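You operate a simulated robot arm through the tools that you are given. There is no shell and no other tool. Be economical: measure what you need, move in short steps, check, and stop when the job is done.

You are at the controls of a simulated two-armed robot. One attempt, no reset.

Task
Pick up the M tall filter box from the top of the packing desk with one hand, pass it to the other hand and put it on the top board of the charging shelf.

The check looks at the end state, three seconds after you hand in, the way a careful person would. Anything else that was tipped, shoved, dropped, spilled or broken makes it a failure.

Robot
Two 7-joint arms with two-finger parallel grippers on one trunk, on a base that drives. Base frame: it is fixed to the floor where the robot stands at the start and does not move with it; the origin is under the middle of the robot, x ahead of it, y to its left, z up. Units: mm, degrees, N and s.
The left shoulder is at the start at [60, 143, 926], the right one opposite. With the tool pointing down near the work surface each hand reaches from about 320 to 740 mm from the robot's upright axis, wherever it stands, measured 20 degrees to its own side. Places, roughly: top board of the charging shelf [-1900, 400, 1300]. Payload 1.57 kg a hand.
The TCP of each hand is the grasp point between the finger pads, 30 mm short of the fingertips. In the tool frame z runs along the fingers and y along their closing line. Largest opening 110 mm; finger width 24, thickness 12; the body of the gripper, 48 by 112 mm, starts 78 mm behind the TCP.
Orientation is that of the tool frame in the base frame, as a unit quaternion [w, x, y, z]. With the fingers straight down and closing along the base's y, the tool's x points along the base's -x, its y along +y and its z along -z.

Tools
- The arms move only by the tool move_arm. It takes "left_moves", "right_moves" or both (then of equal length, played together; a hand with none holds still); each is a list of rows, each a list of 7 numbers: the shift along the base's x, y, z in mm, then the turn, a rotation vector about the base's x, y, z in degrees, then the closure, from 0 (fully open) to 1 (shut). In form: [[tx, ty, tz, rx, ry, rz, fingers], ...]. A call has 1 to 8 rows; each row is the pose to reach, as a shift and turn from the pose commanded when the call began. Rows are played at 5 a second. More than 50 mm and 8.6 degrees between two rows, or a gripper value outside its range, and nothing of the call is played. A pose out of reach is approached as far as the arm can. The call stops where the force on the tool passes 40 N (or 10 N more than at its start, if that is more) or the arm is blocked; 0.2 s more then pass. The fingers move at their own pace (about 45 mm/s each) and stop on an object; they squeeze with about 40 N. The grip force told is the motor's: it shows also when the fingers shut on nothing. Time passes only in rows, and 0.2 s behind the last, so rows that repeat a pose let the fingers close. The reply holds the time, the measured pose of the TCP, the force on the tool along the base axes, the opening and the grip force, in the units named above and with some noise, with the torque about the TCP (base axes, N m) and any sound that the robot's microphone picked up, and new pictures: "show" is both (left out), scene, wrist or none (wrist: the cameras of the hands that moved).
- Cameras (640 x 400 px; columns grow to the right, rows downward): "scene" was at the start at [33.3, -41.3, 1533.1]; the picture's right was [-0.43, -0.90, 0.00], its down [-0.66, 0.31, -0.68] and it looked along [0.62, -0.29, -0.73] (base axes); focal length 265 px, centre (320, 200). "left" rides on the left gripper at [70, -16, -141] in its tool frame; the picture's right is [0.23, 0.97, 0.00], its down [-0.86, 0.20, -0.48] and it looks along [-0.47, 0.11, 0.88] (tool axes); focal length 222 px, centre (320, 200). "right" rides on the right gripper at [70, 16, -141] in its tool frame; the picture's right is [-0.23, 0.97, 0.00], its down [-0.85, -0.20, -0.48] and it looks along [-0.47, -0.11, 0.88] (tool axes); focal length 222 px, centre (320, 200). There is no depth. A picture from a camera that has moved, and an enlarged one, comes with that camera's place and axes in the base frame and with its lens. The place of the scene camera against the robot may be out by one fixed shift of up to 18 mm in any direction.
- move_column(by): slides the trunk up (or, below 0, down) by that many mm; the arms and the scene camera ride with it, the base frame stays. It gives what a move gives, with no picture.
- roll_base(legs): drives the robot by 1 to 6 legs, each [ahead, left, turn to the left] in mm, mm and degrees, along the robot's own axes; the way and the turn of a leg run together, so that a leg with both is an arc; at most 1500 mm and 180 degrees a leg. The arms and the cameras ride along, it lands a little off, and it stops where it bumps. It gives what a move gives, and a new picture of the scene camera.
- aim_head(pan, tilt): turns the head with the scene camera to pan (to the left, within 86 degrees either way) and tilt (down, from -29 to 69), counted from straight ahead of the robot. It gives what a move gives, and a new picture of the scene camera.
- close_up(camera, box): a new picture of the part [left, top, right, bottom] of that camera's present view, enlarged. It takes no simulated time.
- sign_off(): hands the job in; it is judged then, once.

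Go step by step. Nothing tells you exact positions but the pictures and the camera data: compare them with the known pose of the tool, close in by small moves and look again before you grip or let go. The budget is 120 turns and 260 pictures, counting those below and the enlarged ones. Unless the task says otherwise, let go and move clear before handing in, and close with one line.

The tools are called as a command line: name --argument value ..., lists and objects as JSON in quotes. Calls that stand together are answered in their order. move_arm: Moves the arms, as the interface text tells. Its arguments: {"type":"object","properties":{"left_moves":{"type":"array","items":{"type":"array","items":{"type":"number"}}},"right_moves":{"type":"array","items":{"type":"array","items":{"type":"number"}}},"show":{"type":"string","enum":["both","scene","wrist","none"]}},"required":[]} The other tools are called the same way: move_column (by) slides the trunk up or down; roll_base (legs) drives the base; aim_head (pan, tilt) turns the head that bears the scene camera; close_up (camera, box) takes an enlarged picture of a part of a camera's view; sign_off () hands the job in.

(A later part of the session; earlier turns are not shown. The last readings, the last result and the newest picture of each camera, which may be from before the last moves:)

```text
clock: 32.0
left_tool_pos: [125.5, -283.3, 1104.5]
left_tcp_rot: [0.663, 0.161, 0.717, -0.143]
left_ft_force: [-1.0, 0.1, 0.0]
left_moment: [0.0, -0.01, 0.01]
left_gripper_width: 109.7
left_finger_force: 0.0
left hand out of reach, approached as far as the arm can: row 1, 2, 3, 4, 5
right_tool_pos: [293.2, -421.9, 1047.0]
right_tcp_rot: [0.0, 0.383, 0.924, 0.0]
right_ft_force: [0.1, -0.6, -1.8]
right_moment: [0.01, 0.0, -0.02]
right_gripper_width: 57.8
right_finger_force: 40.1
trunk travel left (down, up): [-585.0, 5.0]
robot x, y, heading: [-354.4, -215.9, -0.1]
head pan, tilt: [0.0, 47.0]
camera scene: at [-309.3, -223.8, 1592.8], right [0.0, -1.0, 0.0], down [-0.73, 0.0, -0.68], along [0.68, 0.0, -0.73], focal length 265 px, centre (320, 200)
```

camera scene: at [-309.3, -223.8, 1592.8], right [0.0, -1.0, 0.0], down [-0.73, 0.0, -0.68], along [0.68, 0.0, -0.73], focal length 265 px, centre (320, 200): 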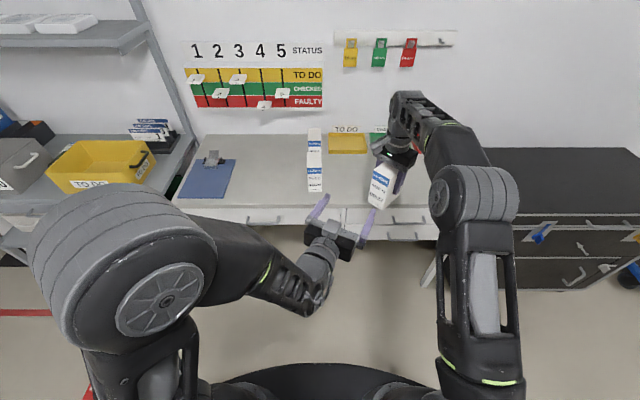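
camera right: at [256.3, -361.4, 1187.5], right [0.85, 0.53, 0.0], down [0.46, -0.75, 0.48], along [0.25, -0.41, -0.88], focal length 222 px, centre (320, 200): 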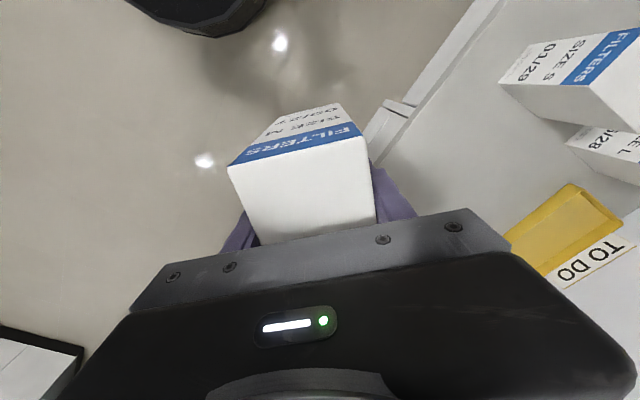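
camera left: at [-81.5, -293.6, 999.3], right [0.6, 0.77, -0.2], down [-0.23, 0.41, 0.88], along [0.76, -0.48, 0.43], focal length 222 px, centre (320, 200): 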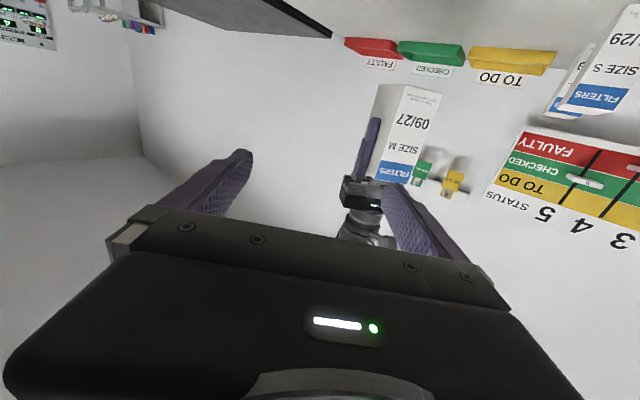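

This pose (left at [126, −283, 1104], yaw about −25°, level) works for a hand-over. I'll bring the box in front of the open left fingers with the right arm, keeping about 30 mm of gap.

move_arm --right_moves '[[0, 0, 22, 0, 0, 4, 1], [0, 0, 44, 0, 0, 8, 1], [-5, 10, 66, 0, 0, 12, 1], [-20, 30, 88, 0, 0, 16, 1], [-37, 50, 90, 0, 0, 20, 1], [-54, 70, 90, 0, 0, 20, 1], [-70, 91, 90, 0, 0, 20, 1], [-70, 91, 90, 0, 0, 20, 1]]'

close_up --camera "scene" --box '[260, 120, 480, 280]'

close_up --camera "left" --box '[0, 0, 640, 400]'

```text
clock: 33.8
left_tool_pos: [126.4, -280.2, 1104.5]
left_tcp_rot: [0.663, 0.16, 0.717, -0.143]
left_ft_force: [0.2, 0.6, -0.6]
left_moment: [0.02, 0.0, -0.01]
left_gripper_width: 110.3
left_finger_force: 0.1
right_tool_pos: [226.2, -358.8, 1150.6]
right_tcp_rot: [0.024, 0.233, 0.972, 0.003]
right_ft_force: [-0.7, 0.0, -1.9]
right_moment: [-0.02, -0.01, -0.01]
right_gripper_width: 57.6
right_finger_force: 40.1
right hand out of reach, approached as far as the arm can: row 1, 2, 3, 4, 5, 6, 7, 8
trunk travel left (down, up): [-585.0, 5.0]
robot x, y, heading: [-349.7, -213.6, 0.1]
head pan, tilt: [0.0, 47.0]
camera scene: at [-309.1, -222.2, 1592.8], right [0.0, -1.0, 0.0], down [-0.73, 0.0, -0.68], along [0.68, 0.0, -0.73], focal length 265 px, centre (320, 200)
camera right: at [165.2, -312.5, 1288.0], right [0.64, 0.76, 0.03], down [0.65, -0.56, 0.51], along [0.41, -0.31, -0.86], focal length 222 px, centre (320, 200)
```

scene: 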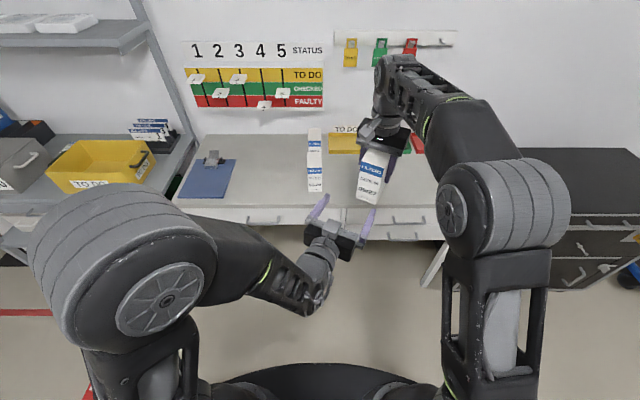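
right: 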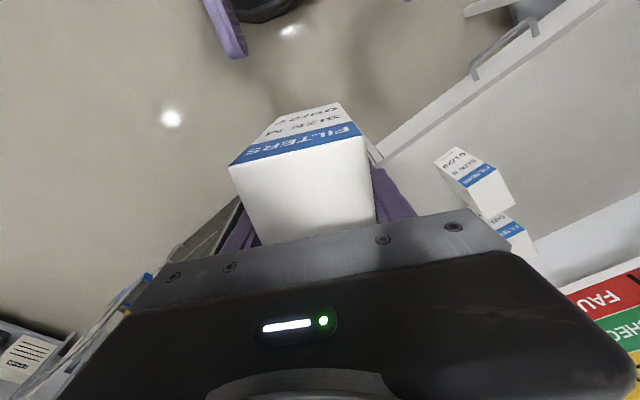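

```text
2.50 times, centred on (370, 200) of scene
camera zoom: at [-309.1, -222.2, 1592.8], right [0.0, -1.0, 0.0], down [-0.73, 0.0, -0.68], along [0.68, 0.0, -0.73], focal length 662 px, centre (195, 200)
```

zoom: 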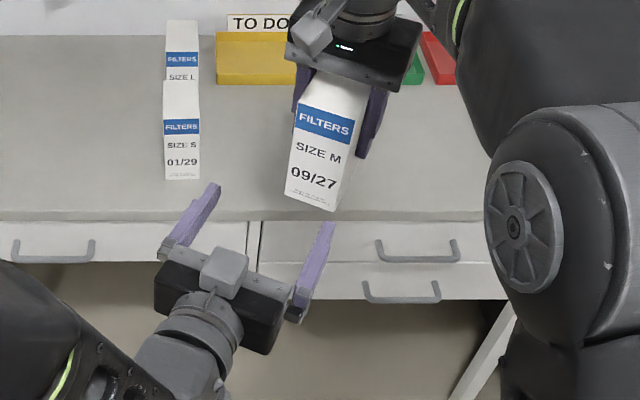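

```text
1.00 times, centred on (320, 200) of left
camera zoom: at [-13.4, -233.7, 1045.5], right [0.39, 0.89, -0.22], down [-0.29, 0.35, 0.89], along [0.87, -0.29, 0.4], focal length 222 px, centre (320, 200)
```

zoom: 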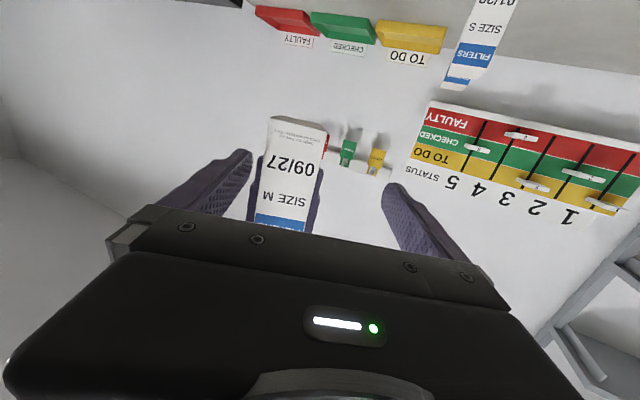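

The right hand ended 30 mm short and slightly tilted. I'll correct it with a small move.

move_arm --right_moves '[[0, 8, -4, 0, 1, 1, 1], [0, 16, -8, 0, 2, 2, 1], [0, 24, -12, 0, 2.7, 2, 1], [0, 30, -14, 0, 2.7, 2, 1], [0, 30, -14, 0, 2.7, 2, 1]]' --show "none"

close_up --camera "left" --box '[0, 0, 640, 400]'

close_up --camera "scene" --box '[260, 120, 480, 280]'

```text
clock: 35.0
left_tool_pos: [125.1, -280.6, 1105.1]
left_tcp_rot: [0.663, 0.16, 0.717, -0.143]
left_ft_force: [-0.9, 0.8, -0.8]
left_moment: [0.02, -0.02, -0.01]
left_gripper_width: 109.8
left_finger_force: 0.1
right_tool_pos: [226.4, -360.7, 1150.9]
right_tcp_rot: [0.025, 0.234, 0.972, 0.004]
right_ft_force: [-0.3, 0.7, -1.2]
right_moment: [-0.02, 0.0, 0.01]
right_gripper_width: 57.8
right_finger_force: 39.5
right hand out of reach, approached as far as the arm can: row 1, 2, 3, 4, 5
trunk travel left (down, up): [-585.0, 5.0]
robot x, y, heading: [-349.5, -215.4, -0.1]
head pan, tilt: [0.0, 47.0]
```

```text
1.00 times, centred on (320, 200) of left
camera zoom: at [-13.6, -234.3, 1045.5], right [0.39, 0.89, -0.22], down [-0.29, 0.35, 0.89], along [0.87, -0.29, 0.4], focal length 222 px, centre (320, 200)
```

zoom: 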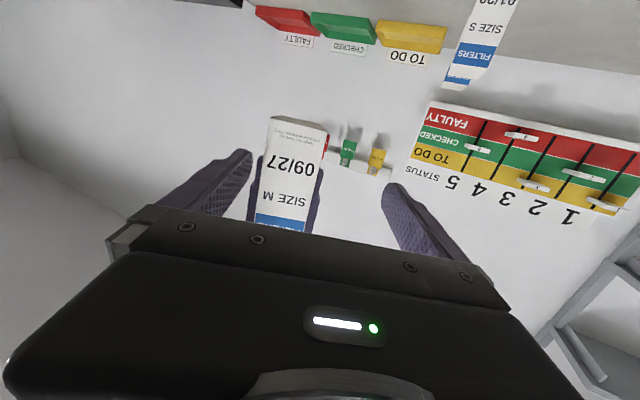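

```text
2.50 times, centred on (370, 200) of scene
camera zoom: at [-309.4, -223.1, 1592.8], right [0.0, -1.0, 0.0], down [-0.73, 0.0, -0.68], along [0.68, 0.0, -0.73], focal length 662 px, centre (195, 200)
```

zoom: 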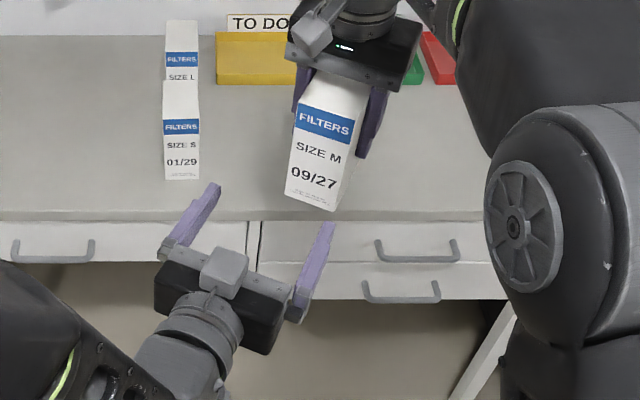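

The right hand is at a limit at this height. I'll lower it 60 mm and see whether it regains its freedom.

move_arm --right_moves '[[0, 0, -15, 0, 1, 0, 1], [0, 0, -30, 0, 2, 0, 1], [0, 5, -45, 0, 2.7, 0, 1], [0, 10, -60, 0, 2.7, 2, 1], [0, 20, -60, 0, 2.7, 2, 1], [0, 30, -60, 0, 2.7, 2, 1]]' --show "scene"

```text
clock: 36.4
left_tool_pos: [125.8, -280.3, 1105.2]
left_tcp_rot: [0.663, 0.161, 0.717, -0.143]
left_ft_force: [0.0, -0.1, 0.1]
left_moment: [0.01, 0.0, 0.02]
left_gripper_width: 110.1
left_finger_force: 0.1
right_tool_pos: [226.2, -331.1, 1089.8]
right_tcp_rot: [0.001, 0.217, 0.976, -0.003]
right_ft_force: [1.4, 0.4, -1.3]
right_moment: [0.02, -0.02, -0.01]
right_gripper_width: 58.0
right_finger_force: 40.3
trunk travel left (down, up): [-585.0, 5.0]
robot x, y, heading: [-351.7, -216.9, 0.2]
head pan, tilt: [0.0, 47.0]
camera scene: at [-309.3, -223.0, 1592.8], right [0.0, -1.0, 0.0], down [-0.73, 0.0, -0.68], along [0.68, 0.0, -0.73], focal length 265 px, centre (320, 200)
```

scene: 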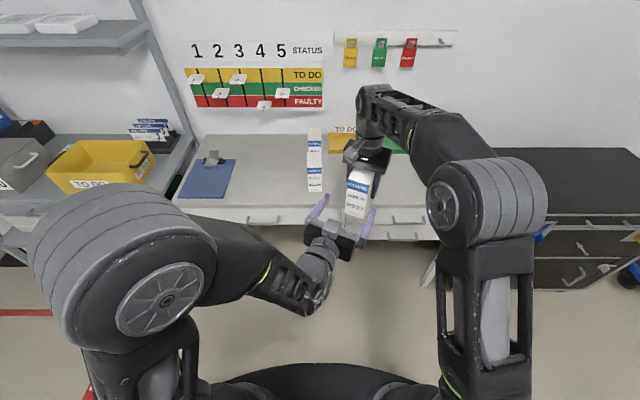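

The right hand is free again and exactly vertical. The box is lined up with the left fingers. I'll raise it slightly and slide it in between the open left fingers.

move_arm --right_moves '[[1, 3, 9, 0, 0, 0, 1], [1, 4, 18, 0, 0, 0, 1], [-10, 9, 18, 0, 0, 0, 1], [-22, 15, 18, 0, 0, 0, 1], [-34, 20, 18, 0, 0, 0, 1], [-47, 26, 18, 0, 0, 0, 1], [-60, 32, 18, 0, 0, 0, 1], [-60, 32, 18, 0, 0, 0, 1]]'

close_up --camera "left" --box '[160, 50, 480, 250]'

close_up --camera "scene" --box '[260, 120, 480, 280]'

```text
clock: 38.2
left_tool_pos: [124.6, -280.3, 1103.5]
left_tcp_rot: [0.663, 0.16, 0.718, -0.142]
left_ft_force: [-0.1, -0.2, -0.1]
left_moment: [0.0, -0.04, 0.0]
left_gripper_width: 109.9
left_finger_force: 0.0
right_tool_pos: [167.3, -300.5, 1109.9]
right_tcp_rot: [0.001, 0.216, 0.976, -0.003]
right_ft_force: [-0.2, 0.5, -1.2]
right_moment: [0.03, 0.03, -0.01]
right_gripper_width: 57.5
right_finger_force: 40.3
trunk travel left (down, up): [-585.0, 5.0]
robot x, y, heading: [-351.8, -215.7, 0.1]
head pan, tilt: [0.0, 47.0]
camera scene: at [-309.1, -223.1, 1592.8], right [0.0, -1.0, 0.0], down [-0.73, 0.0, -0.68], along [0.68, 0.0, -0.73], focal length 265 px, centre (320, 200)
camera right: at [111.3, -254.9, 1249.2], right [0.62, 0.79, 0.0], down [0.69, -0.54, 0.48], along [0.38, -0.3, -0.88], focal length 222 px, centre (320, 200)
```

scene: 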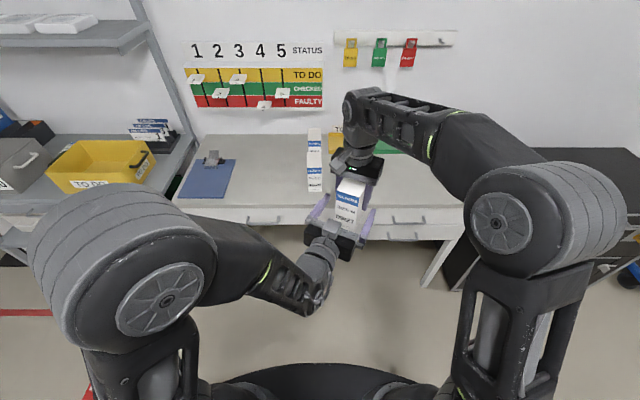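
right: 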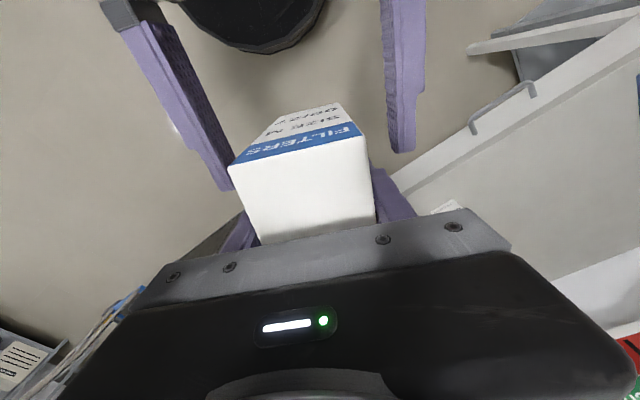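

```text
2.00 times, centred on (320, 150) of left
camera zoom: at [-13.4, -234.3, 1045.5], right [0.39, 0.89, -0.22], down [-0.29, 0.35, 0.89], along [0.87, -0.29, 0.4], focal length 444 px, centre (320, 300)
```

zoom: 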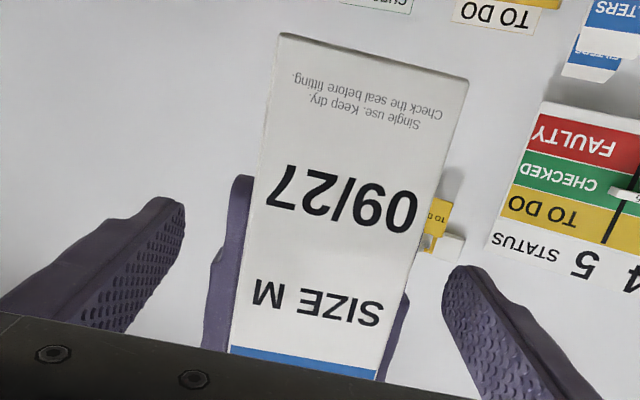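

```text
2.50 times, centred on (370, 200) of scene
camera zoom: at [-309.1, -223.1, 1592.8], right [0.0, -1.0, 0.0], down [-0.73, 0.0, -0.68], along [0.68, 0.0, -0.73], focal length 662 px, centre (195, 200)
```

zoom: 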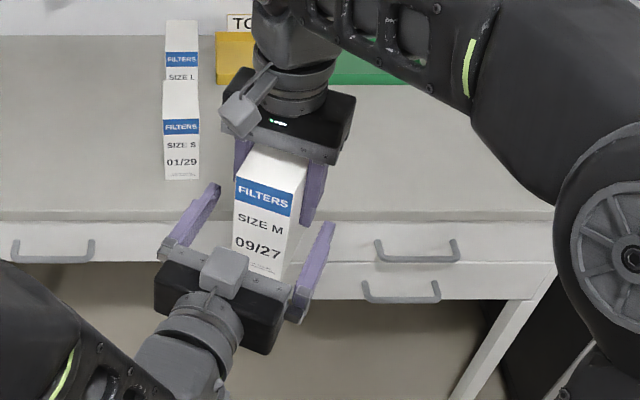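

The box is between the left fingers with about 30 mm of overlap on its near end, clear of the right fingers. I'll close the left hand.

move_arm --left_moves '[[0, 0, 0, 0, 0, 0, 0], [0, 0, 0, 0, 0, 0, 0.4], [0, 0, 0, 0, 0, 0, 0.8], [0, 0, 0, 0, 0, 0, 1], [0, 0, 0, 0, 0, 0, 1], [0, 0, 0, 0, 0, 0, 1], [0, 0, 0, 0, 0, 0, 1], [0, 0, 0, 0, 0, 0, 1]]' --right_moves '[[2, -1, 0, 0, 0, 0, 1], [2, -1, 0, 0, 0, 0, 1], [2, -1, 0, 0, 0, 0, 1], [2, -1, 0, 0, 0, 0, 1], [2, -1, 0, 0, 0, 0, 1], [2, -1, 0, 0, 0, 0, 1], [2, -1, 0, 0, 0, 0, 1], [2, -1, 0, 0, 0, 0, 1]]'

```text
clock: 40.0
left_tool_pos: [125.3, -280.8, 1103.4]
left_tcp_rot: [0.663, 0.16, 0.717, -0.143]
left_ft_force: [1.2, 1.8, 0.9]
left_moment: [-0.33, 0.16, -0.27]
left_gripper_width: 57.5
left_finger_force: 39.6
right_tool_pos: [168.0, -301.3, 1110.0]
right_tcp_rot: [0.0, 0.217, 0.976, -0.002]
right_ft_force: [-1.4, -1.4, -2.0]
right_moment: [0.33, -0.18, 0.38]
right_gripper_width: 57.8
right_finger_force: 39.6
trunk travel left (down, up): [-585.0, 5.0]
robot x, y, heading: [-351.6, -215.4, 0.1]
head pan, tilt: [0.0, 47.0]
camera scene: at [-309.4, -223.1, 1592.8], right [0.0, -1.0, 0.0], down [-0.73, 0.0, -0.68], along [0.68, 0.0, -0.73], focal length 265 px, centre (320, 200)
camera right: at [113.2, -256.0, 1249.4], right [0.62, 0.79, 0.0], down [0.69, -0.54, 0.48], along [0.38, -0.3, -0.88], focal length 222 px, centre (320, 200)
camera left: at [-13.5, -234.3, 1045.6], right [0.39, 0.89, -0.22], down [-0.29, 0.35, 0.89], along [0.87, -0.29, 0.4], focal length 222 px, centre (320, 200)
```

scene: 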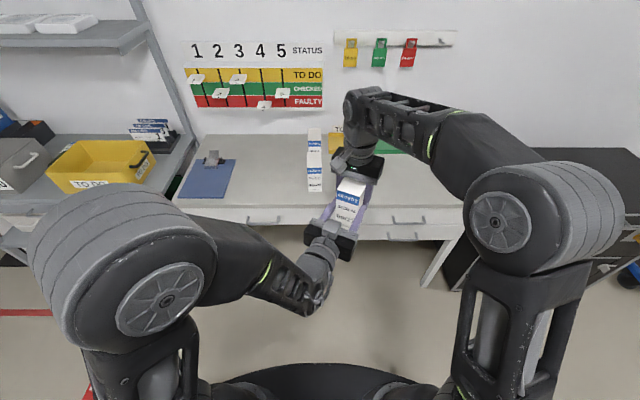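
right: 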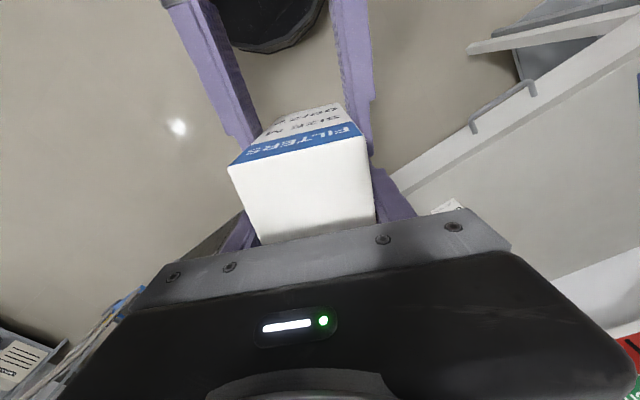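
left: 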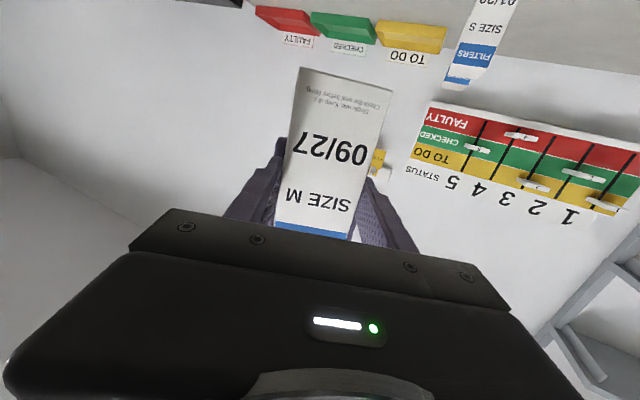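

The left hand holds the box at 57.5 mm and 39.6 N. I'll open the right hand slowly in place, then look.

move_arm --right_moves '[[0, 0, 0, 0, 0, 0, 0.4], [0, 0, 0, 0, 0, 0, 0.2], [0, 0, 0, 0, 0, 0, 0], [0, 0, 0, 0, 0, 0, 0], [0, 0, 0, 0, 0, 0, 0], [0, 0, 0, 0, 0, 0, 0]]'

```text
clock: 41.4
left_tool_pos: [124.9, -282.0, 1104.7]
left_tcp_rot: [0.663, 0.161, 0.717, -0.143]
left_ft_force: [-0.8, -0.3, 0.0]
left_moment: [0.06, 0.07, -0.01]
left_gripper_width: 57.2
left_finger_force: 39.5
right_tool_pos: [169.8, -301.1, 1110.0]
right_tcp_rot: [0.0, 0.217, 0.976, -0.001]
right_ft_force: [-0.3, -0.8, 0.3]
right_moment: [0.02, -0.01, 0.0]
right_gripper_width: 110.0
right_finger_force: 0.1
trunk travel left (down, up): [-585.0, 5.0]
robot x, y, heading: [-349.2, -214.1, -0.0]
head pan, tilt: [0.0, 47.0]
camera scene: at [-309.4, -223.1, 1592.8], right [0.0, -1.0, 0.0], down [-0.73, 0.0, -0.68], along [0.68, 0.0, -0.73], focal length 265 px, centre (320, 200)
camera right: at [113.2, -256.0, 1249.4], right [0.62, 0.79, 0.0], down [0.69, -0.54, 0.48], along [0.38, -0.3, -0.88], focal length 222 px, centre (320, 200)
```

scene: 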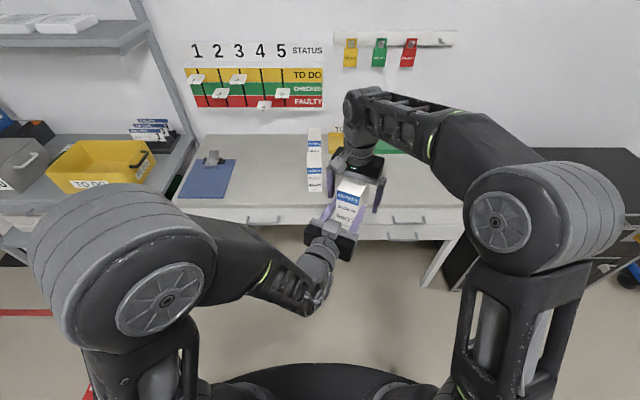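
right: 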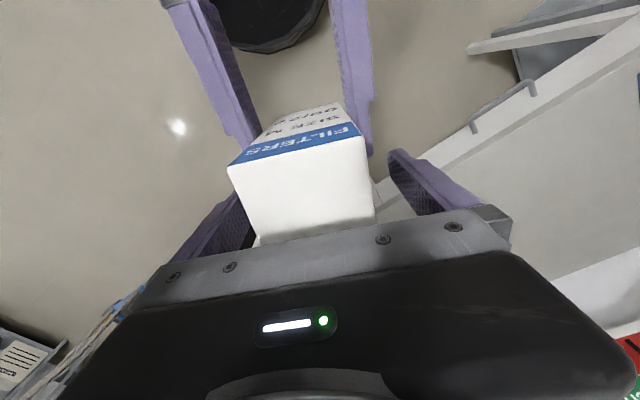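

The box stays put in the left hand. I'll withdraw the right hand along the box's length, away from the left hand.

move_arm --right_moves '[[18, -8, 0, 0, 0, 0, 0], [36, -17, -5, 0, 0, 0, 0], [54, -25, -15, 0, 0, 0, 0], [73, -34, -25, 0, 0, 0, 0], [91, -42, -35, 0, 0, 0, 0], [109, -55, -45, 0, 0, 0, 0], [115, -80, -50, 0, 0, 0, 0], [115, -115, -50, 0, 0, 0, 0]]'

```text
clock: 43.2
left_tool_pos: [126.0, -281.6, 1103.9]
left_tcp_rot: [0.663, 0.161, 0.717, -0.143]
left_ft_force: [-0.8, -0.8, 0.1]
left_moment: [0.0, 0.07, 0.01]
left_gripper_width: 57.4
left_finger_force: 40.5
right_tool_pos: [282.0, -417.6, 1059.2]
right_tcp_rot: [0.001, 0.216, 0.976, -0.002]
right_ft_force: [-0.5, 0.3, 0.0]
right_moment: [0.0, 0.01, 0.0]
right_gripper_width: 109.7
right_finger_force: 0.1
trunk travel left (down, up): [-585.0, 5.0]
robot x, y, heading: [-345.5, -216.7, -0.0]
head pan, tilt: [0.0, 47.0]
camera scene: at [-309.3, -224.1, 1592.8], right [0.0, -1.0, 0.0], down [-0.73, 0.0, -0.68], along [0.68, 0.0, -0.73], focal length 265 px, centre (320, 200)
camera right: at [226.7, -373.7, 1198.1], right [0.62, 0.79, 0.0], down [0.69, -0.54, 0.48], along [0.38, -0.3, -0.88], focal length 222 px, centre (320, 200)
```

scene: 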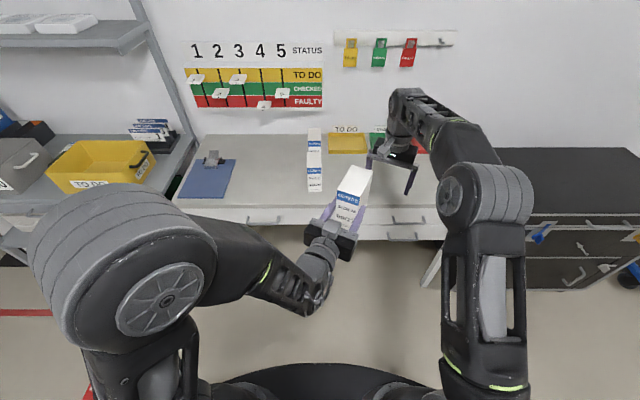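
right: 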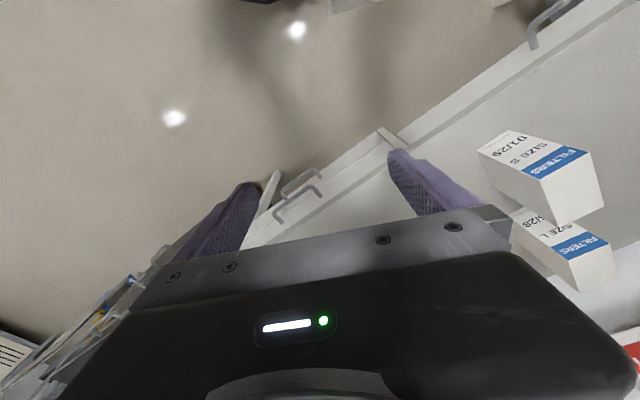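

The hand-over is complete. I'll tuck the right arm back to its side before driving.

move_arm --right_moves '[[0, -40, -10, 0, 0, 5, 0], [-10, -80, -20, 0, 0, 10, 0], [-40, -115, -20, 0, 0, 15, 0], [-80, -135, -20, 0, 0, 20, 0], [-125, -145, -20, 0, 0, 25, 0], [-170, -150, -20, 0, 0, 25, 0], [-215, -150, -20, 0, 0, 25, 0], [-260, -150, -20, 0, 0, 25, 0]]' --show "none"

roll_base --legs '[[0, 0, 90]]'

aim_head --pan 70 --tilt 20

```text
clock: 45.0
left_tool_pos: [125.0, -281.1, 1105.8]
left_tcp_rot: [0.663, 0.162, 0.716, -0.144]
left_ft_force: [-0.2, -0.4, -0.2]
left_moment: [0.03, 0.08, 0.01]
left_gripper_width: 57.2
left_finger_force: 40.0
right_tool_pos: [21.7, -566.7, 1039.9]
right_tcp_rot: [0.003, 0.0, 1.0, -0.001]
right_ft_force: [0.2, -0.6, 1.0]
right_moment: [0.0, -0.04, 0.01]
right_gripper_width: 110.2
right_finger_force: 0.1
trunk travel left (down, up): [-585.0, 5.0]
robot x, y, heading: [-351.3, -213.4, 0.1]
head pan, tilt: [0.0, 47.0]
```

```text
clock: 49.2
left_tool_pos: [-282.5, 259.9, 1104.3]
left_tcp_rot: [0.57, -0.393, 0.622, 0.367]
left_ft_force: [0.7, 0.3, -0.8]
left_moment: [-0.08, 0.05, 0.01]
left_gripper_width: 57.3
left_finger_force: 40.0
right_tool_pos: [2.4, 157.1, 1039.1]
right_tcp_rot: [0.002, -0.706, 0.709, -0.001]
right_ft_force: [-0.3, 0.3, 0.4]
right_moment: [0.0, 0.02, 0.01]
right_gripper_width: 110.2
right_finger_force: 0.1
trunk travel left (down, up): [-585.0, 5.0]
robot x, y, heading: [-349.1, -213.8, 89.7]
head pan, tilt: [0.0, 47.0]
camera scene: at [-359.1, -173.1, 1592.8], right [1.0, 0.0, 0.0], down [0.0, -0.73, -0.68], along [0.0, 0.68, -0.73], focal length 265 px, centre (320, 200)
```

scene: 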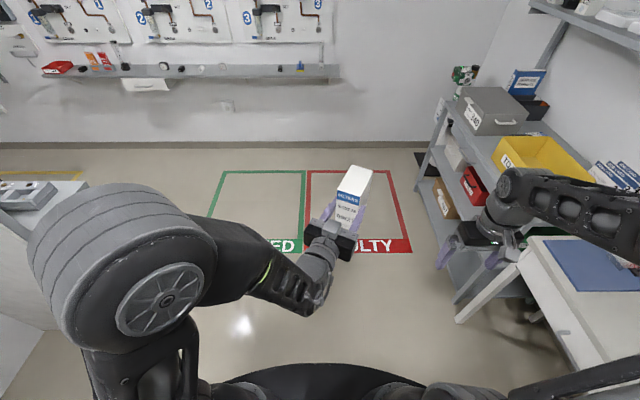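

```text
clock: 50.6
left_tool_pos: [-283.3, 259.3, 1104.4]
left_tcp_rot: [0.57, -0.393, 0.621, 0.368]
left_ft_force: [0.2, 1.1, 0.1]
left_moment: [-0.06, 0.01, -0.03]
left_gripper_width: 57.2
left_finger_force: 40.3
right_tool_pos: [3.3, 156.4, 1039.3]
right_tcp_rot: [0.003, -0.705, 0.709, -0.001]
right_ft_force: [-0.3, -1.0, -0.1]
right_moment: [-0.02, 0.05, 0.0]
right_gripper_width: 109.8
right_finger_force: 0.1
trunk travel left (down, up): [-585.0, 5.0]
robot x, y, heading: [-349.3, -215.2, 90.0]
head pan, tilt: [70.0, 20.0]
camera scene: at [-446.7, -220.5, 1634.3], right [0.35, 0.94, 0.0], down [0.32, -0.12, -0.94], along [-0.88, 0.33, -0.34], focal length 265 px, centre (320, 200)
```

scene: 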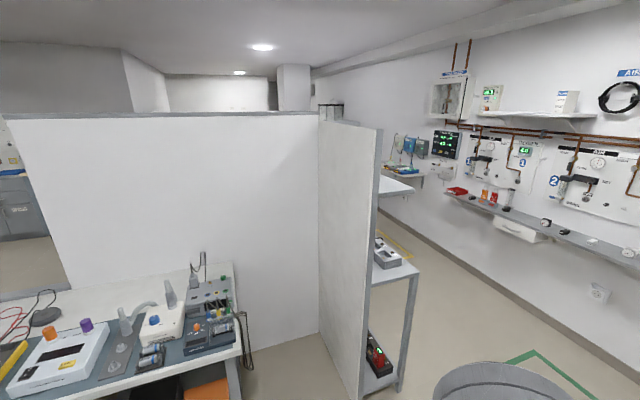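

The charging shelf stands behind the white partition, with its open side apparently facing +y. I'll drive up the free lane (clear floor), then turn left to face along −x and look.

roll_base --legs '[[1300, 0, 0], [0, 0, 90]]'

aim_head --pan 30 --tilt 25

```text
clock: 61.0
left_tool_pos: [-838.2, 1164.3, 1104.3]
left_tcp_rot: [-0.144, 0.717, -0.161, -0.663]
left_ft_force: [0.2, 0.2, -0.1]
left_moment: [-0.02, -0.07, 0.0]
left_gripper_width: 57.7
left_finger_force: 39.8
right_tool_pos: [-736.1, 1450.5, 1039.4]
right_tcp_rot: [-0.002, 1.0, -0.001, -0.001]
right_ft_force: [0.0, 0.2, 0.2]
right_moment: [0.01, 0.04, 0.0]
right_gripper_width: 110.0
right_finger_force: 0.0
trunk travel left (down, up): [-585.0, 5.0]
robot x, y, heading: [-361.6, 1100.3, 180.0]
head pan, tilt: [70.0, 20.0]
camera scene: at [-373.2, 1004.3, 1634.3], right [-0.94, 0.34, 0.0], down [0.12, 0.32, -0.94], along [-0.32, -0.88, -0.34], focal length 265 px, centre (320, 200)
```

scene: 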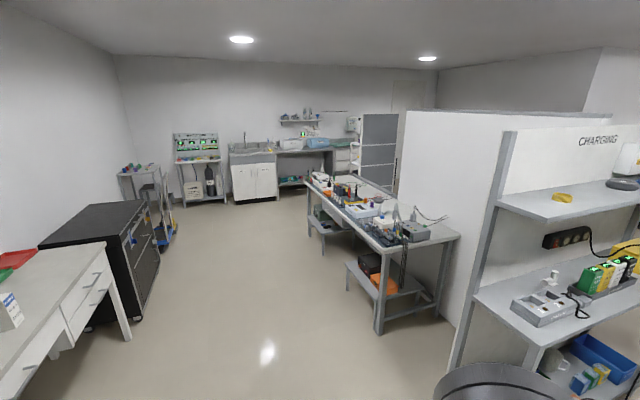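

```text
clock: 62.1
left_tool_pos: [-838.8, 1164.5, 1105.9]
left_tcp_rot: [-0.143, 0.717, -0.161, -0.663]
left_ft_force: [0.0, 0.0, 0.0]
left_moment: [-0.05, -0.1, 0.05]
left_gripper_width: 57.5
left_finger_force: 40.0
right_tool_pos: [-736.5, 1450.5, 1039.4]
right_tcp_rot: [-0.002, 1.0, -0.002, 0.0]
right_ft_force: [0.1, 0.2, 0.4]
right_moment: [-0.03, -0.03, 0.02]
right_gripper_width: 109.8
right_finger_force: 0.2
trunk travel left (down, up): [-585.0, 5.0]
robot x, y, heading: [-364.1, 1102.2, 179.8]
head pan, tilt: [30.0, 25.0]
camera scene: at [-421.0, 1045.9, 1626.2], right [-0.5, 0.87, 0.0], down [0.37, 0.21, -0.91], along [-0.78, -0.45, -0.42], focal length 265 px, centre (320, 200)
```

scene: 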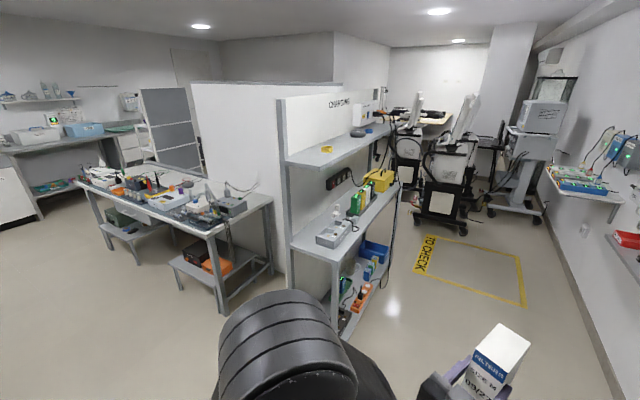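

Now I see the CHARGING shelf, with a yellow item and other things on its top board. I'll zoom in.

close_up --camera "scene" --box '[270, 80, 430, 180]'

```text
4.00 times, centred on (350, 130) of scene
camera zoom: at [-421.0, 1045.9, 1626.2], right [-0.5, 0.87, 0.0], down [0.37, 0.21, -0.91], along [-0.78, -0.45, -0.42], focal length 1060 px, centre (200, 480)
```

zoom: 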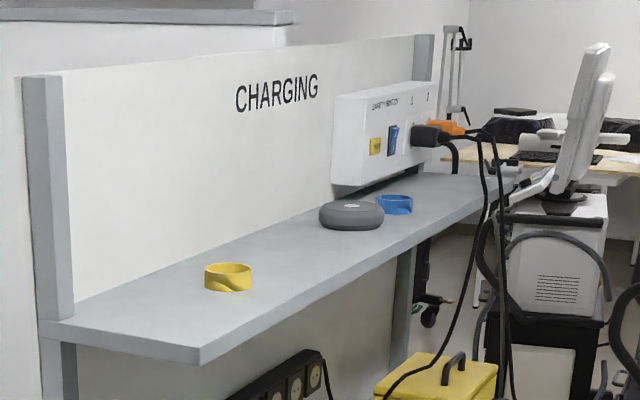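

The top board runs from about x −1295 to beyond −2100, y 343…540. There is a free stretch between the yellow ring (x≈−1511) and the grey puck (x≈−1930), so I'll aim for x≈−1715. First I'll raise the box here, slowly.

move_arm --left_moves '[[0, 0, 25, 0, 0, 0, 1], [0, 0, 55, 0, 0, 0, 1], [0, 0, 90, 0, 0, 0, 1], [0, 0, 125, 0, 0, 0, 1], [0, 0, 160, 0, 0, 0, 1], [0, 0, 195, 0, 0, 0, 1], [0, 0, 225, 0, 0, 0, 1], [0, 0, 250, 0, 0, 0, 1]]'

```text
clock: 63.9
left_tool_pos: [-838.4, 1165.2, 1354.6]
left_tcp_rot: [-0.143, 0.717, -0.16, -0.663]
left_ft_force: [0.2, 0.6, -1.4]
left_moment: [-0.05, -0.11, -0.02]
left_gripper_width: 57.0
left_finger_force: 39.5
right_tool_pos: [-735.5, 1450.6, 1040.0]
right_tcp_rot: [-0.003, 1.0, -0.001, -0.001]
right_ft_force: [0.0, -0.3, -0.4]
right_moment: [-0.03, 0.01, -0.03]
right_gripper_width: 110.3
right_finger_force: 0.0
trunk travel left (down, up): [-585.0, 5.0]
robot x, y, heading: [-363.2, 1099.8, 180.1]
head pan, tilt: [30.0, 25.0]
camera scene: at [-420.8, 1045.8, 1626.2], right [-0.5, 0.87, 0.0], down [0.37, 0.21, -0.91], along [-0.79, -0.45, -0.42], focal length 265 px, centre (320, 200)
camera left: at [-698.0, 1118.3, 1296.7], right [-0.39, -0.89, -0.22], down [0.29, -0.35, 0.89], along [-0.87, 0.29, 0.4], focal length 222 px, centre (320, 200)
```

scene: 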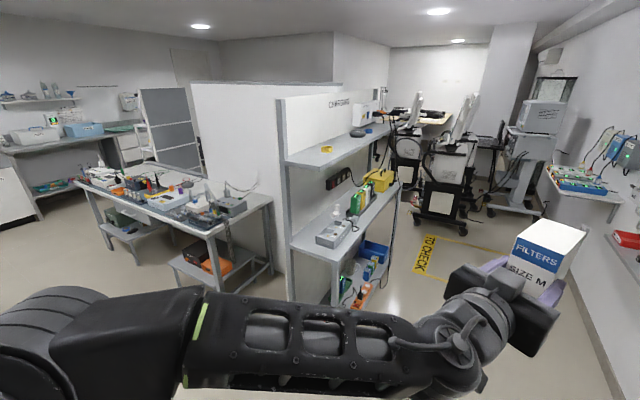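
left: 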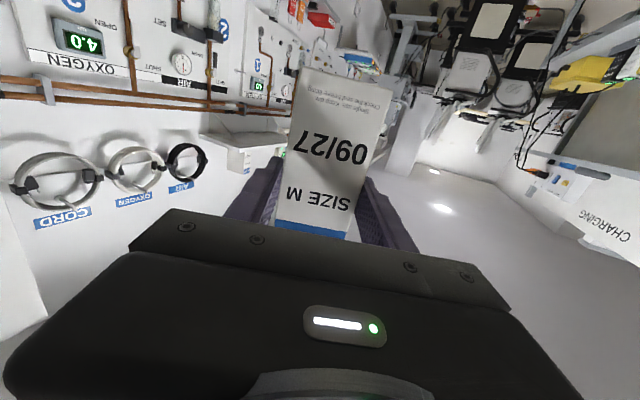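

The arm moves freely at this height. I'll raise it a bit more and straighten the hand to point straight ahead.

move_arm --left_moves '[[0, -15, 10, 0, 0, 4, 1], [0, -35, 20, 0, 0, 8, 1], [0, -55, 30, 0, 0, 12, 1], [0, -75, 40, 0, 0, 16, 1], [0, -95, 50, 0, 0, 20, 1], [0, -110, 55, 0, 0, 23, 1], [0, -120, 55, 0, 0, 25, 1], [0, -120, 55, 0, 0, 25, 1]]'

```text
clock: 65.7
left_tool_pos: [-837.6, 1045.9, 1408.1]
left_tcp_rot: [0.004, 0.735, -0.001, -0.678]
left_ft_force: [0.8, 0.3, -1.7]
left_moment: [0.02, -0.06, -0.02]
left_gripper_width: 57.4
left_finger_force: 40.4
right_tool_pos: [-736.6, 1450.8, 1038.1]
right_tcp_rot: [-0.002, 1.0, -0.001, -0.002]
right_ft_force: [0.2, 0.5, 0.2]
right_moment: [-0.03, 0.05, 0.0]
right_gripper_width: 110.0
right_finger_force: 0.0
trunk travel left (down, up): [-585.0, 5.0]
robot x, y, heading: [-359.0, 1096.6, 180.2]
head pan, tilt: [30.0, 25.0]
camera scene: at [-421.1, 1045.9, 1626.2], right [-0.5, 0.87, 0.0], down [0.37, 0.21, -0.91], along [-0.79, -0.45, -0.42], focal length 265 px, centre (320, 200)
camera left: at [-690.8, 1061.2, 1349.9], right [0.02, -0.98, -0.22], down [0.41, -0.19, 0.89], along [-0.91, -0.11, 0.4], focal length 222 px, centre (320, 200)
```

scene: 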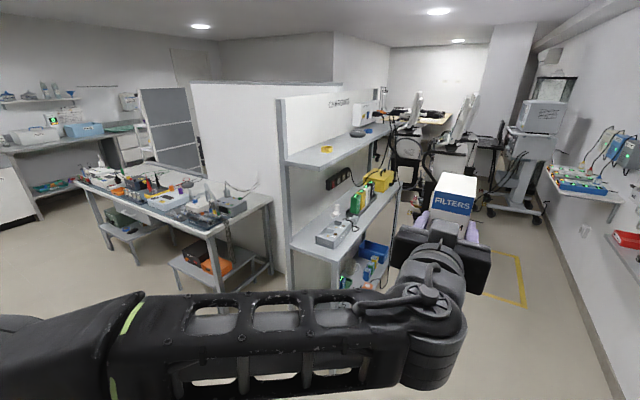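
left: 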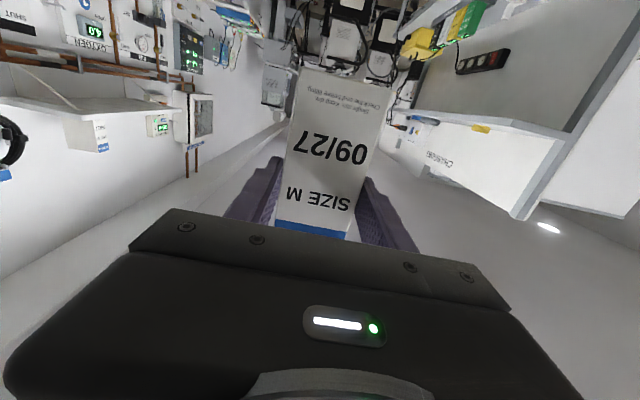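

The box is held level at z 1408, pointing straight ahead. I'll drive along the lane and turn to face the shelf, staying 100 mm further back than needed.

roll_base --legs '[[1406, -120, 0], [0, 0, 90]]'

aim_head --pan 0 --tilt 30

```text
clock: 76.4
left_tool_pos: [-1707.8, 743.2, 1409.1]
left_tcp_rot: [0.479, 0.525, 0.514, -0.48]
left_ft_force: [0.3, -0.6, -1.8]
left_moment: [0.07, -0.01, 0.01]
left_gripper_width: 57.7
left_finger_force: 40.0
right_tool_pos: [-2112.0, 850.2, 1038.6]
right_tcp_rot: [-0.001, 0.713, 0.701, -0.002]
right_ft_force: [-0.5, -1.0, -0.3]
right_moment: [0.02, -0.01, 0.03]
right_gripper_width: 109.9
right_finger_force: 0.0
trunk travel left (down, up): [-585.0, 5.0]
robot x, y, heading: [-1755.5, 1219.3, -90.8]
head pan, tilt: [30.0, 25.0]
camera scene: at [-1718.6, 1161.5, 1626.2], right [-0.87, -0.49, 0.0], down [-0.21, 0.37, -0.91], along [0.44, -0.79, -0.42], focal length 265 px, centre (320, 200)
```

scene: 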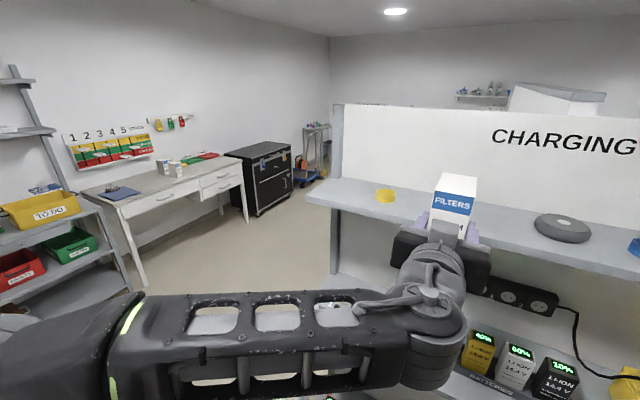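

```text
clock: 77.4
left_tool_pos: [-1708.3, 743.8, 1405.9]
left_tcp_rot: [0.479, 0.525, 0.515, -0.48]
left_ft_force: [-1.1, 0.6, -2.5]
left_moment: [0.07, 0.02, 0.02]
left_gripper_width: 57.3
left_finger_force: 39.5
right_tool_pos: [-2112.4, 850.8, 1039.4]
right_tcp_rot: [-0.001, 0.713, 0.701, -0.002]
right_ft_force: [-0.6, 0.1, 0.5]
right_moment: [-0.02, 0.02, 0.01]
right_gripper_width: 110.1
right_finger_force: 0.1
trunk travel left (down, up): [-585.0, 5.0]
robot x, y, heading: [-1757.1, 1222.0, -90.8]
head pan, tilt: [0.0, 30.0]
camera scene: at [-1764.8, 1151.6, 1618.3], right [-1.0, 0.01, 0.0], down [0.01, 0.5, -0.87], along [-0.01, -0.87, -0.5], focal length 265 px, centre (320, 200)
```

scene: 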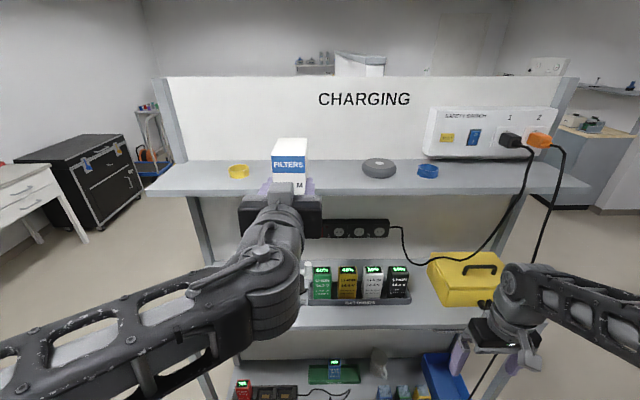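

I'm facing the shelf, and the gap between the yellow ring and the grey puck is right ahead. I'll zoom in to measure before moving in.

close_up --camera "scene" --box '[140, 120, 460, 220]'

```text
2.00 times, centred on (300, 170) of scene
camera zoom: at [-1764.8, 1151.6, 1618.3], right [-1.0, 0.01, 0.0], down [0.01, 0.5, -0.87], along [-0.01, -0.87, -0.5], focal length 530 px, centre (360, 260)
```

zoom: 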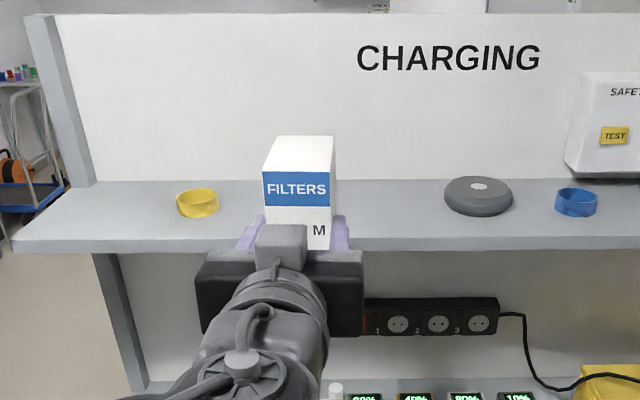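

The gap runs from x −1565 to −1895 and the box is at x≈−1709, board y 344…542. I'll drive 110 mm closer and then extend the left arm over the board at height.

roll_base --legs '[[110, 0, 0]]'

move_arm --left_moves '[[-2, -18, 0, 0, 0, 0, 1], [-4, -36, 0, 0, 0, 0, 1], [-6, -54, 0, 0, 0, 0, 1], [-8, -72, 0, 0, 0, 0, 1], [-9, -90, 0, 0, 0, 0, 1], [-10, -108, 0, 0, 0, 0, 1], [-10, -120, 0, 0, 0, 0, 1], [-10, -120, 0, 0, 0, 0, 1]]'

close_up --camera "scene" --box '[200, 100, 440, 250]'

```text
clock: 78.6
left_tool_pos: [-1708.6, 627.8, 1407.3]
left_tcp_rot: [0.479, 0.524, 0.515, -0.48]
left_ft_force: [-0.2, -0.4, -2.9]
left_moment: [0.09, -0.01, -0.02]
left_gripper_width: 57.1
left_finger_force: 40.2
right_tool_pos: [-2113.6, 735.9, 1038.7]
right_tcp_rot: [-0.001, 0.713, 0.701, -0.002]
right_ft_force: [0.1, -1.2, 0.0]
right_moment: [0.0, 0.01, 0.01]
right_gripper_width: 110.1
right_finger_force: 0.0
trunk travel left (down, up): [-585.0, 5.0]
robot x, y, heading: [-1753.6, 1104.2, -90.7]
head pan, tilt: [0.0, 30.0]
camera scene: at [-1766.6, 1036.1, 1618.2], right [-1.0, 0.01, 0.0], down [0.01, 0.5, -0.87], along [-0.01, -0.87, -0.5], focal length 265 px, centre (320, 200)
```

scene: 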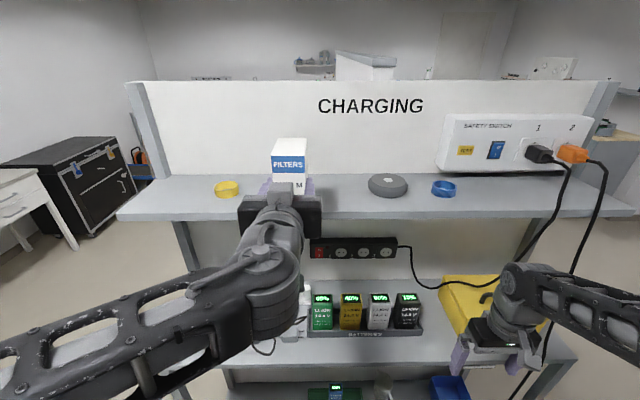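

```text
clock: 80.4
left_tool_pos: [-1720.1, 508.9, 1409.4]
left_tcp_rot: [0.479, 0.524, 0.515, -0.48]
left_ft_force: [0.0, -0.7, -1.4]
left_moment: [0.09, -0.01, -0.04]
left_gripper_width: 57.5
left_finger_force: 40.6
right_tool_pos: [-2113.0, 736.8, 1039.3]
right_tcp_rot: [-0.001, 0.713, 0.701, -0.001]
right_ft_force: [0.2, 0.1, 0.0]
right_moment: [-0.02, 0.01, -0.02]
right_gripper_width: 110.2
right_finger_force: 0.1
trunk travel left (down, up): [-585.0, 5.0]
robot x, y, heading: [-1753.8, 1104.9, -90.8]
head pan, tilt: [0.0, 30.0]
camera scene: at [-1766.5, 1038.2, 1618.3], right [-1.0, 0.01, 0.0], down [0.01, 0.5, -0.87], along [-0.01, -0.87, -0.5], focal length 265 px, centre (320, 200)
camera left: at [-1734.0, 656.0, 1350.2], right [0.98, 0.01, -0.22], down [0.2, 0.41, 0.89], along [0.09, -0.91, 0.4], focal length 222 px, centre (320, 200)
```

scene: 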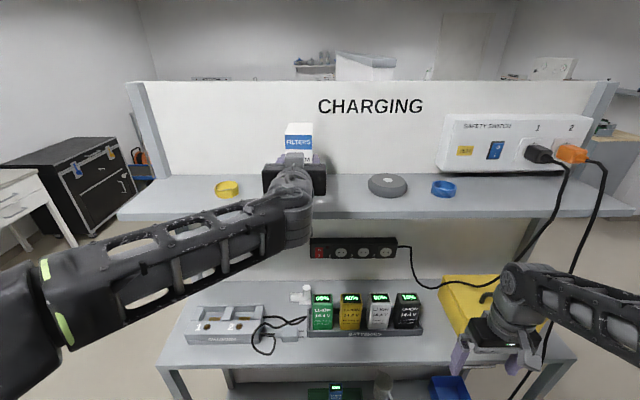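
left: 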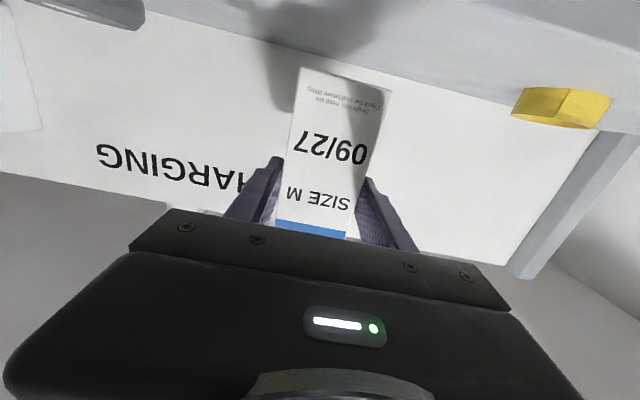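

```text
2.67 times, centred on (320, 175) of scene
camera zoom: at [-1766.5, 1038.2, 1618.3], right [-1.0, 0.01, 0.0], down [0.01, 0.5, -0.87], along [-0.01, -0.87, -0.5], focal length 706 px, centre (320, 267)
```

zoom: 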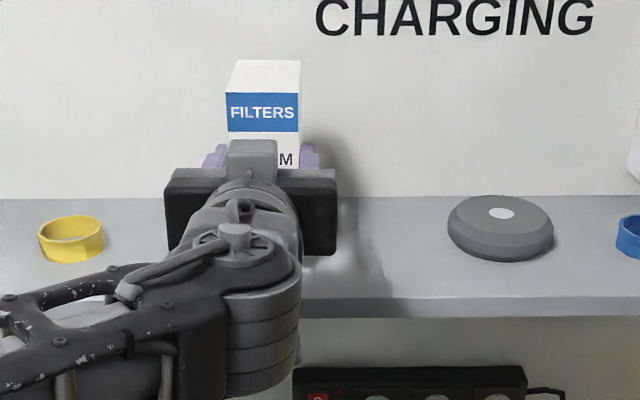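

The box is over the board (y≈412…510, x≈−1720), bottom about 35 mm above it and level. I'll lower it by 28 mm first and look.

move_arm --left_moves '[[0, 0, -6, 0, 0, 0, 1], [0, 0, -12, 0, 0, 0, 1], [0, 0, -18, 0, 0, 0, 1], [0, 0, -23, 0, 0, 0, 1], [0, 0, -27, 0, 0, 0, 1], [0, 0, -27, 0, 0, 0, 1]]' --show "wrist"

close_up --camera "left" --box '[220, 0, 480, 160]'

```text
clock: 81.8
left_tool_pos: [-1720.5, 510.2, 1381.1]
left_tcp_rot: [0.479, 0.524, 0.515, -0.48]
left_ft_force: [-0.4, 0.5, -0.3]
left_moment: [0.09, -0.03, -0.01]
left_gripper_width: 57.4
left_finger_force: 40.5
right_tool_pos: [-2112.8, 737.0, 1038.0]
right_tcp_rot: [0.0, 0.713, 0.701, -0.002]
right_ft_force: [0.2, -0.5, 0.0]
right_moment: [-0.02, -0.04, -0.01]
right_gripper_width: 109.9
right_finger_force: 0.1
trunk travel left (down, up): [-585.0, 5.0]
robot x, y, heading: [-1757.3, 1103.9, -90.9]
head pan, tilt: [0.0, 30.0]
camera left: at [-1733.8, 655.7, 1322.9], right [0.98, 0.01, -0.22], down [0.2, 0.41, 0.89], along [0.1, -0.91, 0.39], focal length 222 px, centre (320, 200)
```

left: 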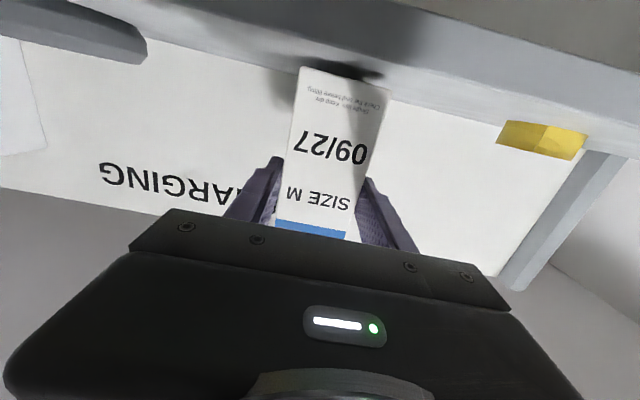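

```text
2.46 times, centred on (350, 80) of left
camera zoom: at [-1733.8, 655.7, 1322.9], right [0.98, 0.01, -0.22], down [0.2, 0.41, 0.89], along [0.1, -0.91, 0.39], focal length 547 px, centre (246, 495)
```

zoom: 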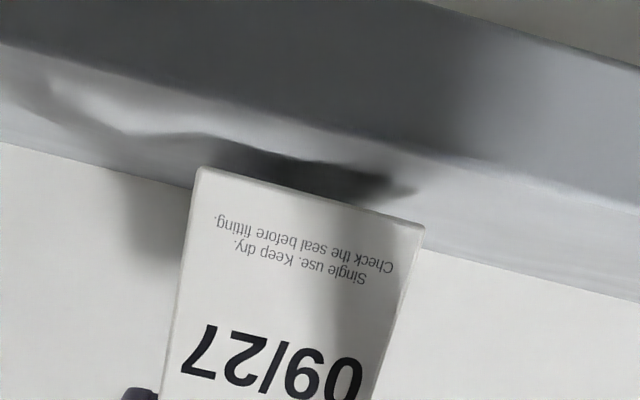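

Only a few millimetres remain. I'll go down in small steps, watching the force.

move_arm --left_moves '[[0, 0, -2, 0, 0, 0, 1], [0, 0, -4, 0, 0, 0, 1], [0, 0, -5, 0, 0, 0, 1], [0, 0, -6, 0, 0, 0, 1], [0, 0, -6, 0, 0, 0, 1]]' --show "none"

close_up --camera "left" --box '[220, 0, 480, 160]'

```text
clock: 83.0
left_tool_pos: [-1720.5, 509.5, 1375.2]
left_tcp_rot: [0.479, 0.525, 0.514, -0.48]
left_ft_force: [-0.3, -0.4, -1.0]
left_moment: [0.02, -0.02, -0.04]
left_gripper_width: 57.6
left_finger_force: 39.9
right_tool_pos: [-2113.3, 737.3, 1039.7]
right_tcp_rot: [-0.001, 0.713, 0.701, -0.002]
right_ft_force: [0.2, 0.9, 0.0]
right_moment: [-0.02, 0.02, 0.01]
right_gripper_width: 109.9
right_finger_force: 0.1
trunk travel left (down, up): [-585.0, 5.0]
robot x, y, heading: [-1754.4, 1105.4, -90.7]
head pan, tilt: [0.0, 30.0]
```

```text
2.46 times, centred on (350, 80) of left
camera zoom: at [-1733.8, 655.3, 1316.8], right [0.98, 0.01, -0.22], down [0.2, 0.41, 0.89], along [0.09, -0.91, 0.4], focal length 547 px, centre (246, 495)
```

zoom: 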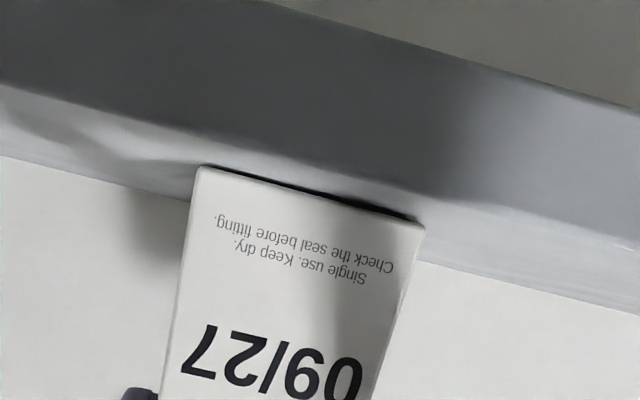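

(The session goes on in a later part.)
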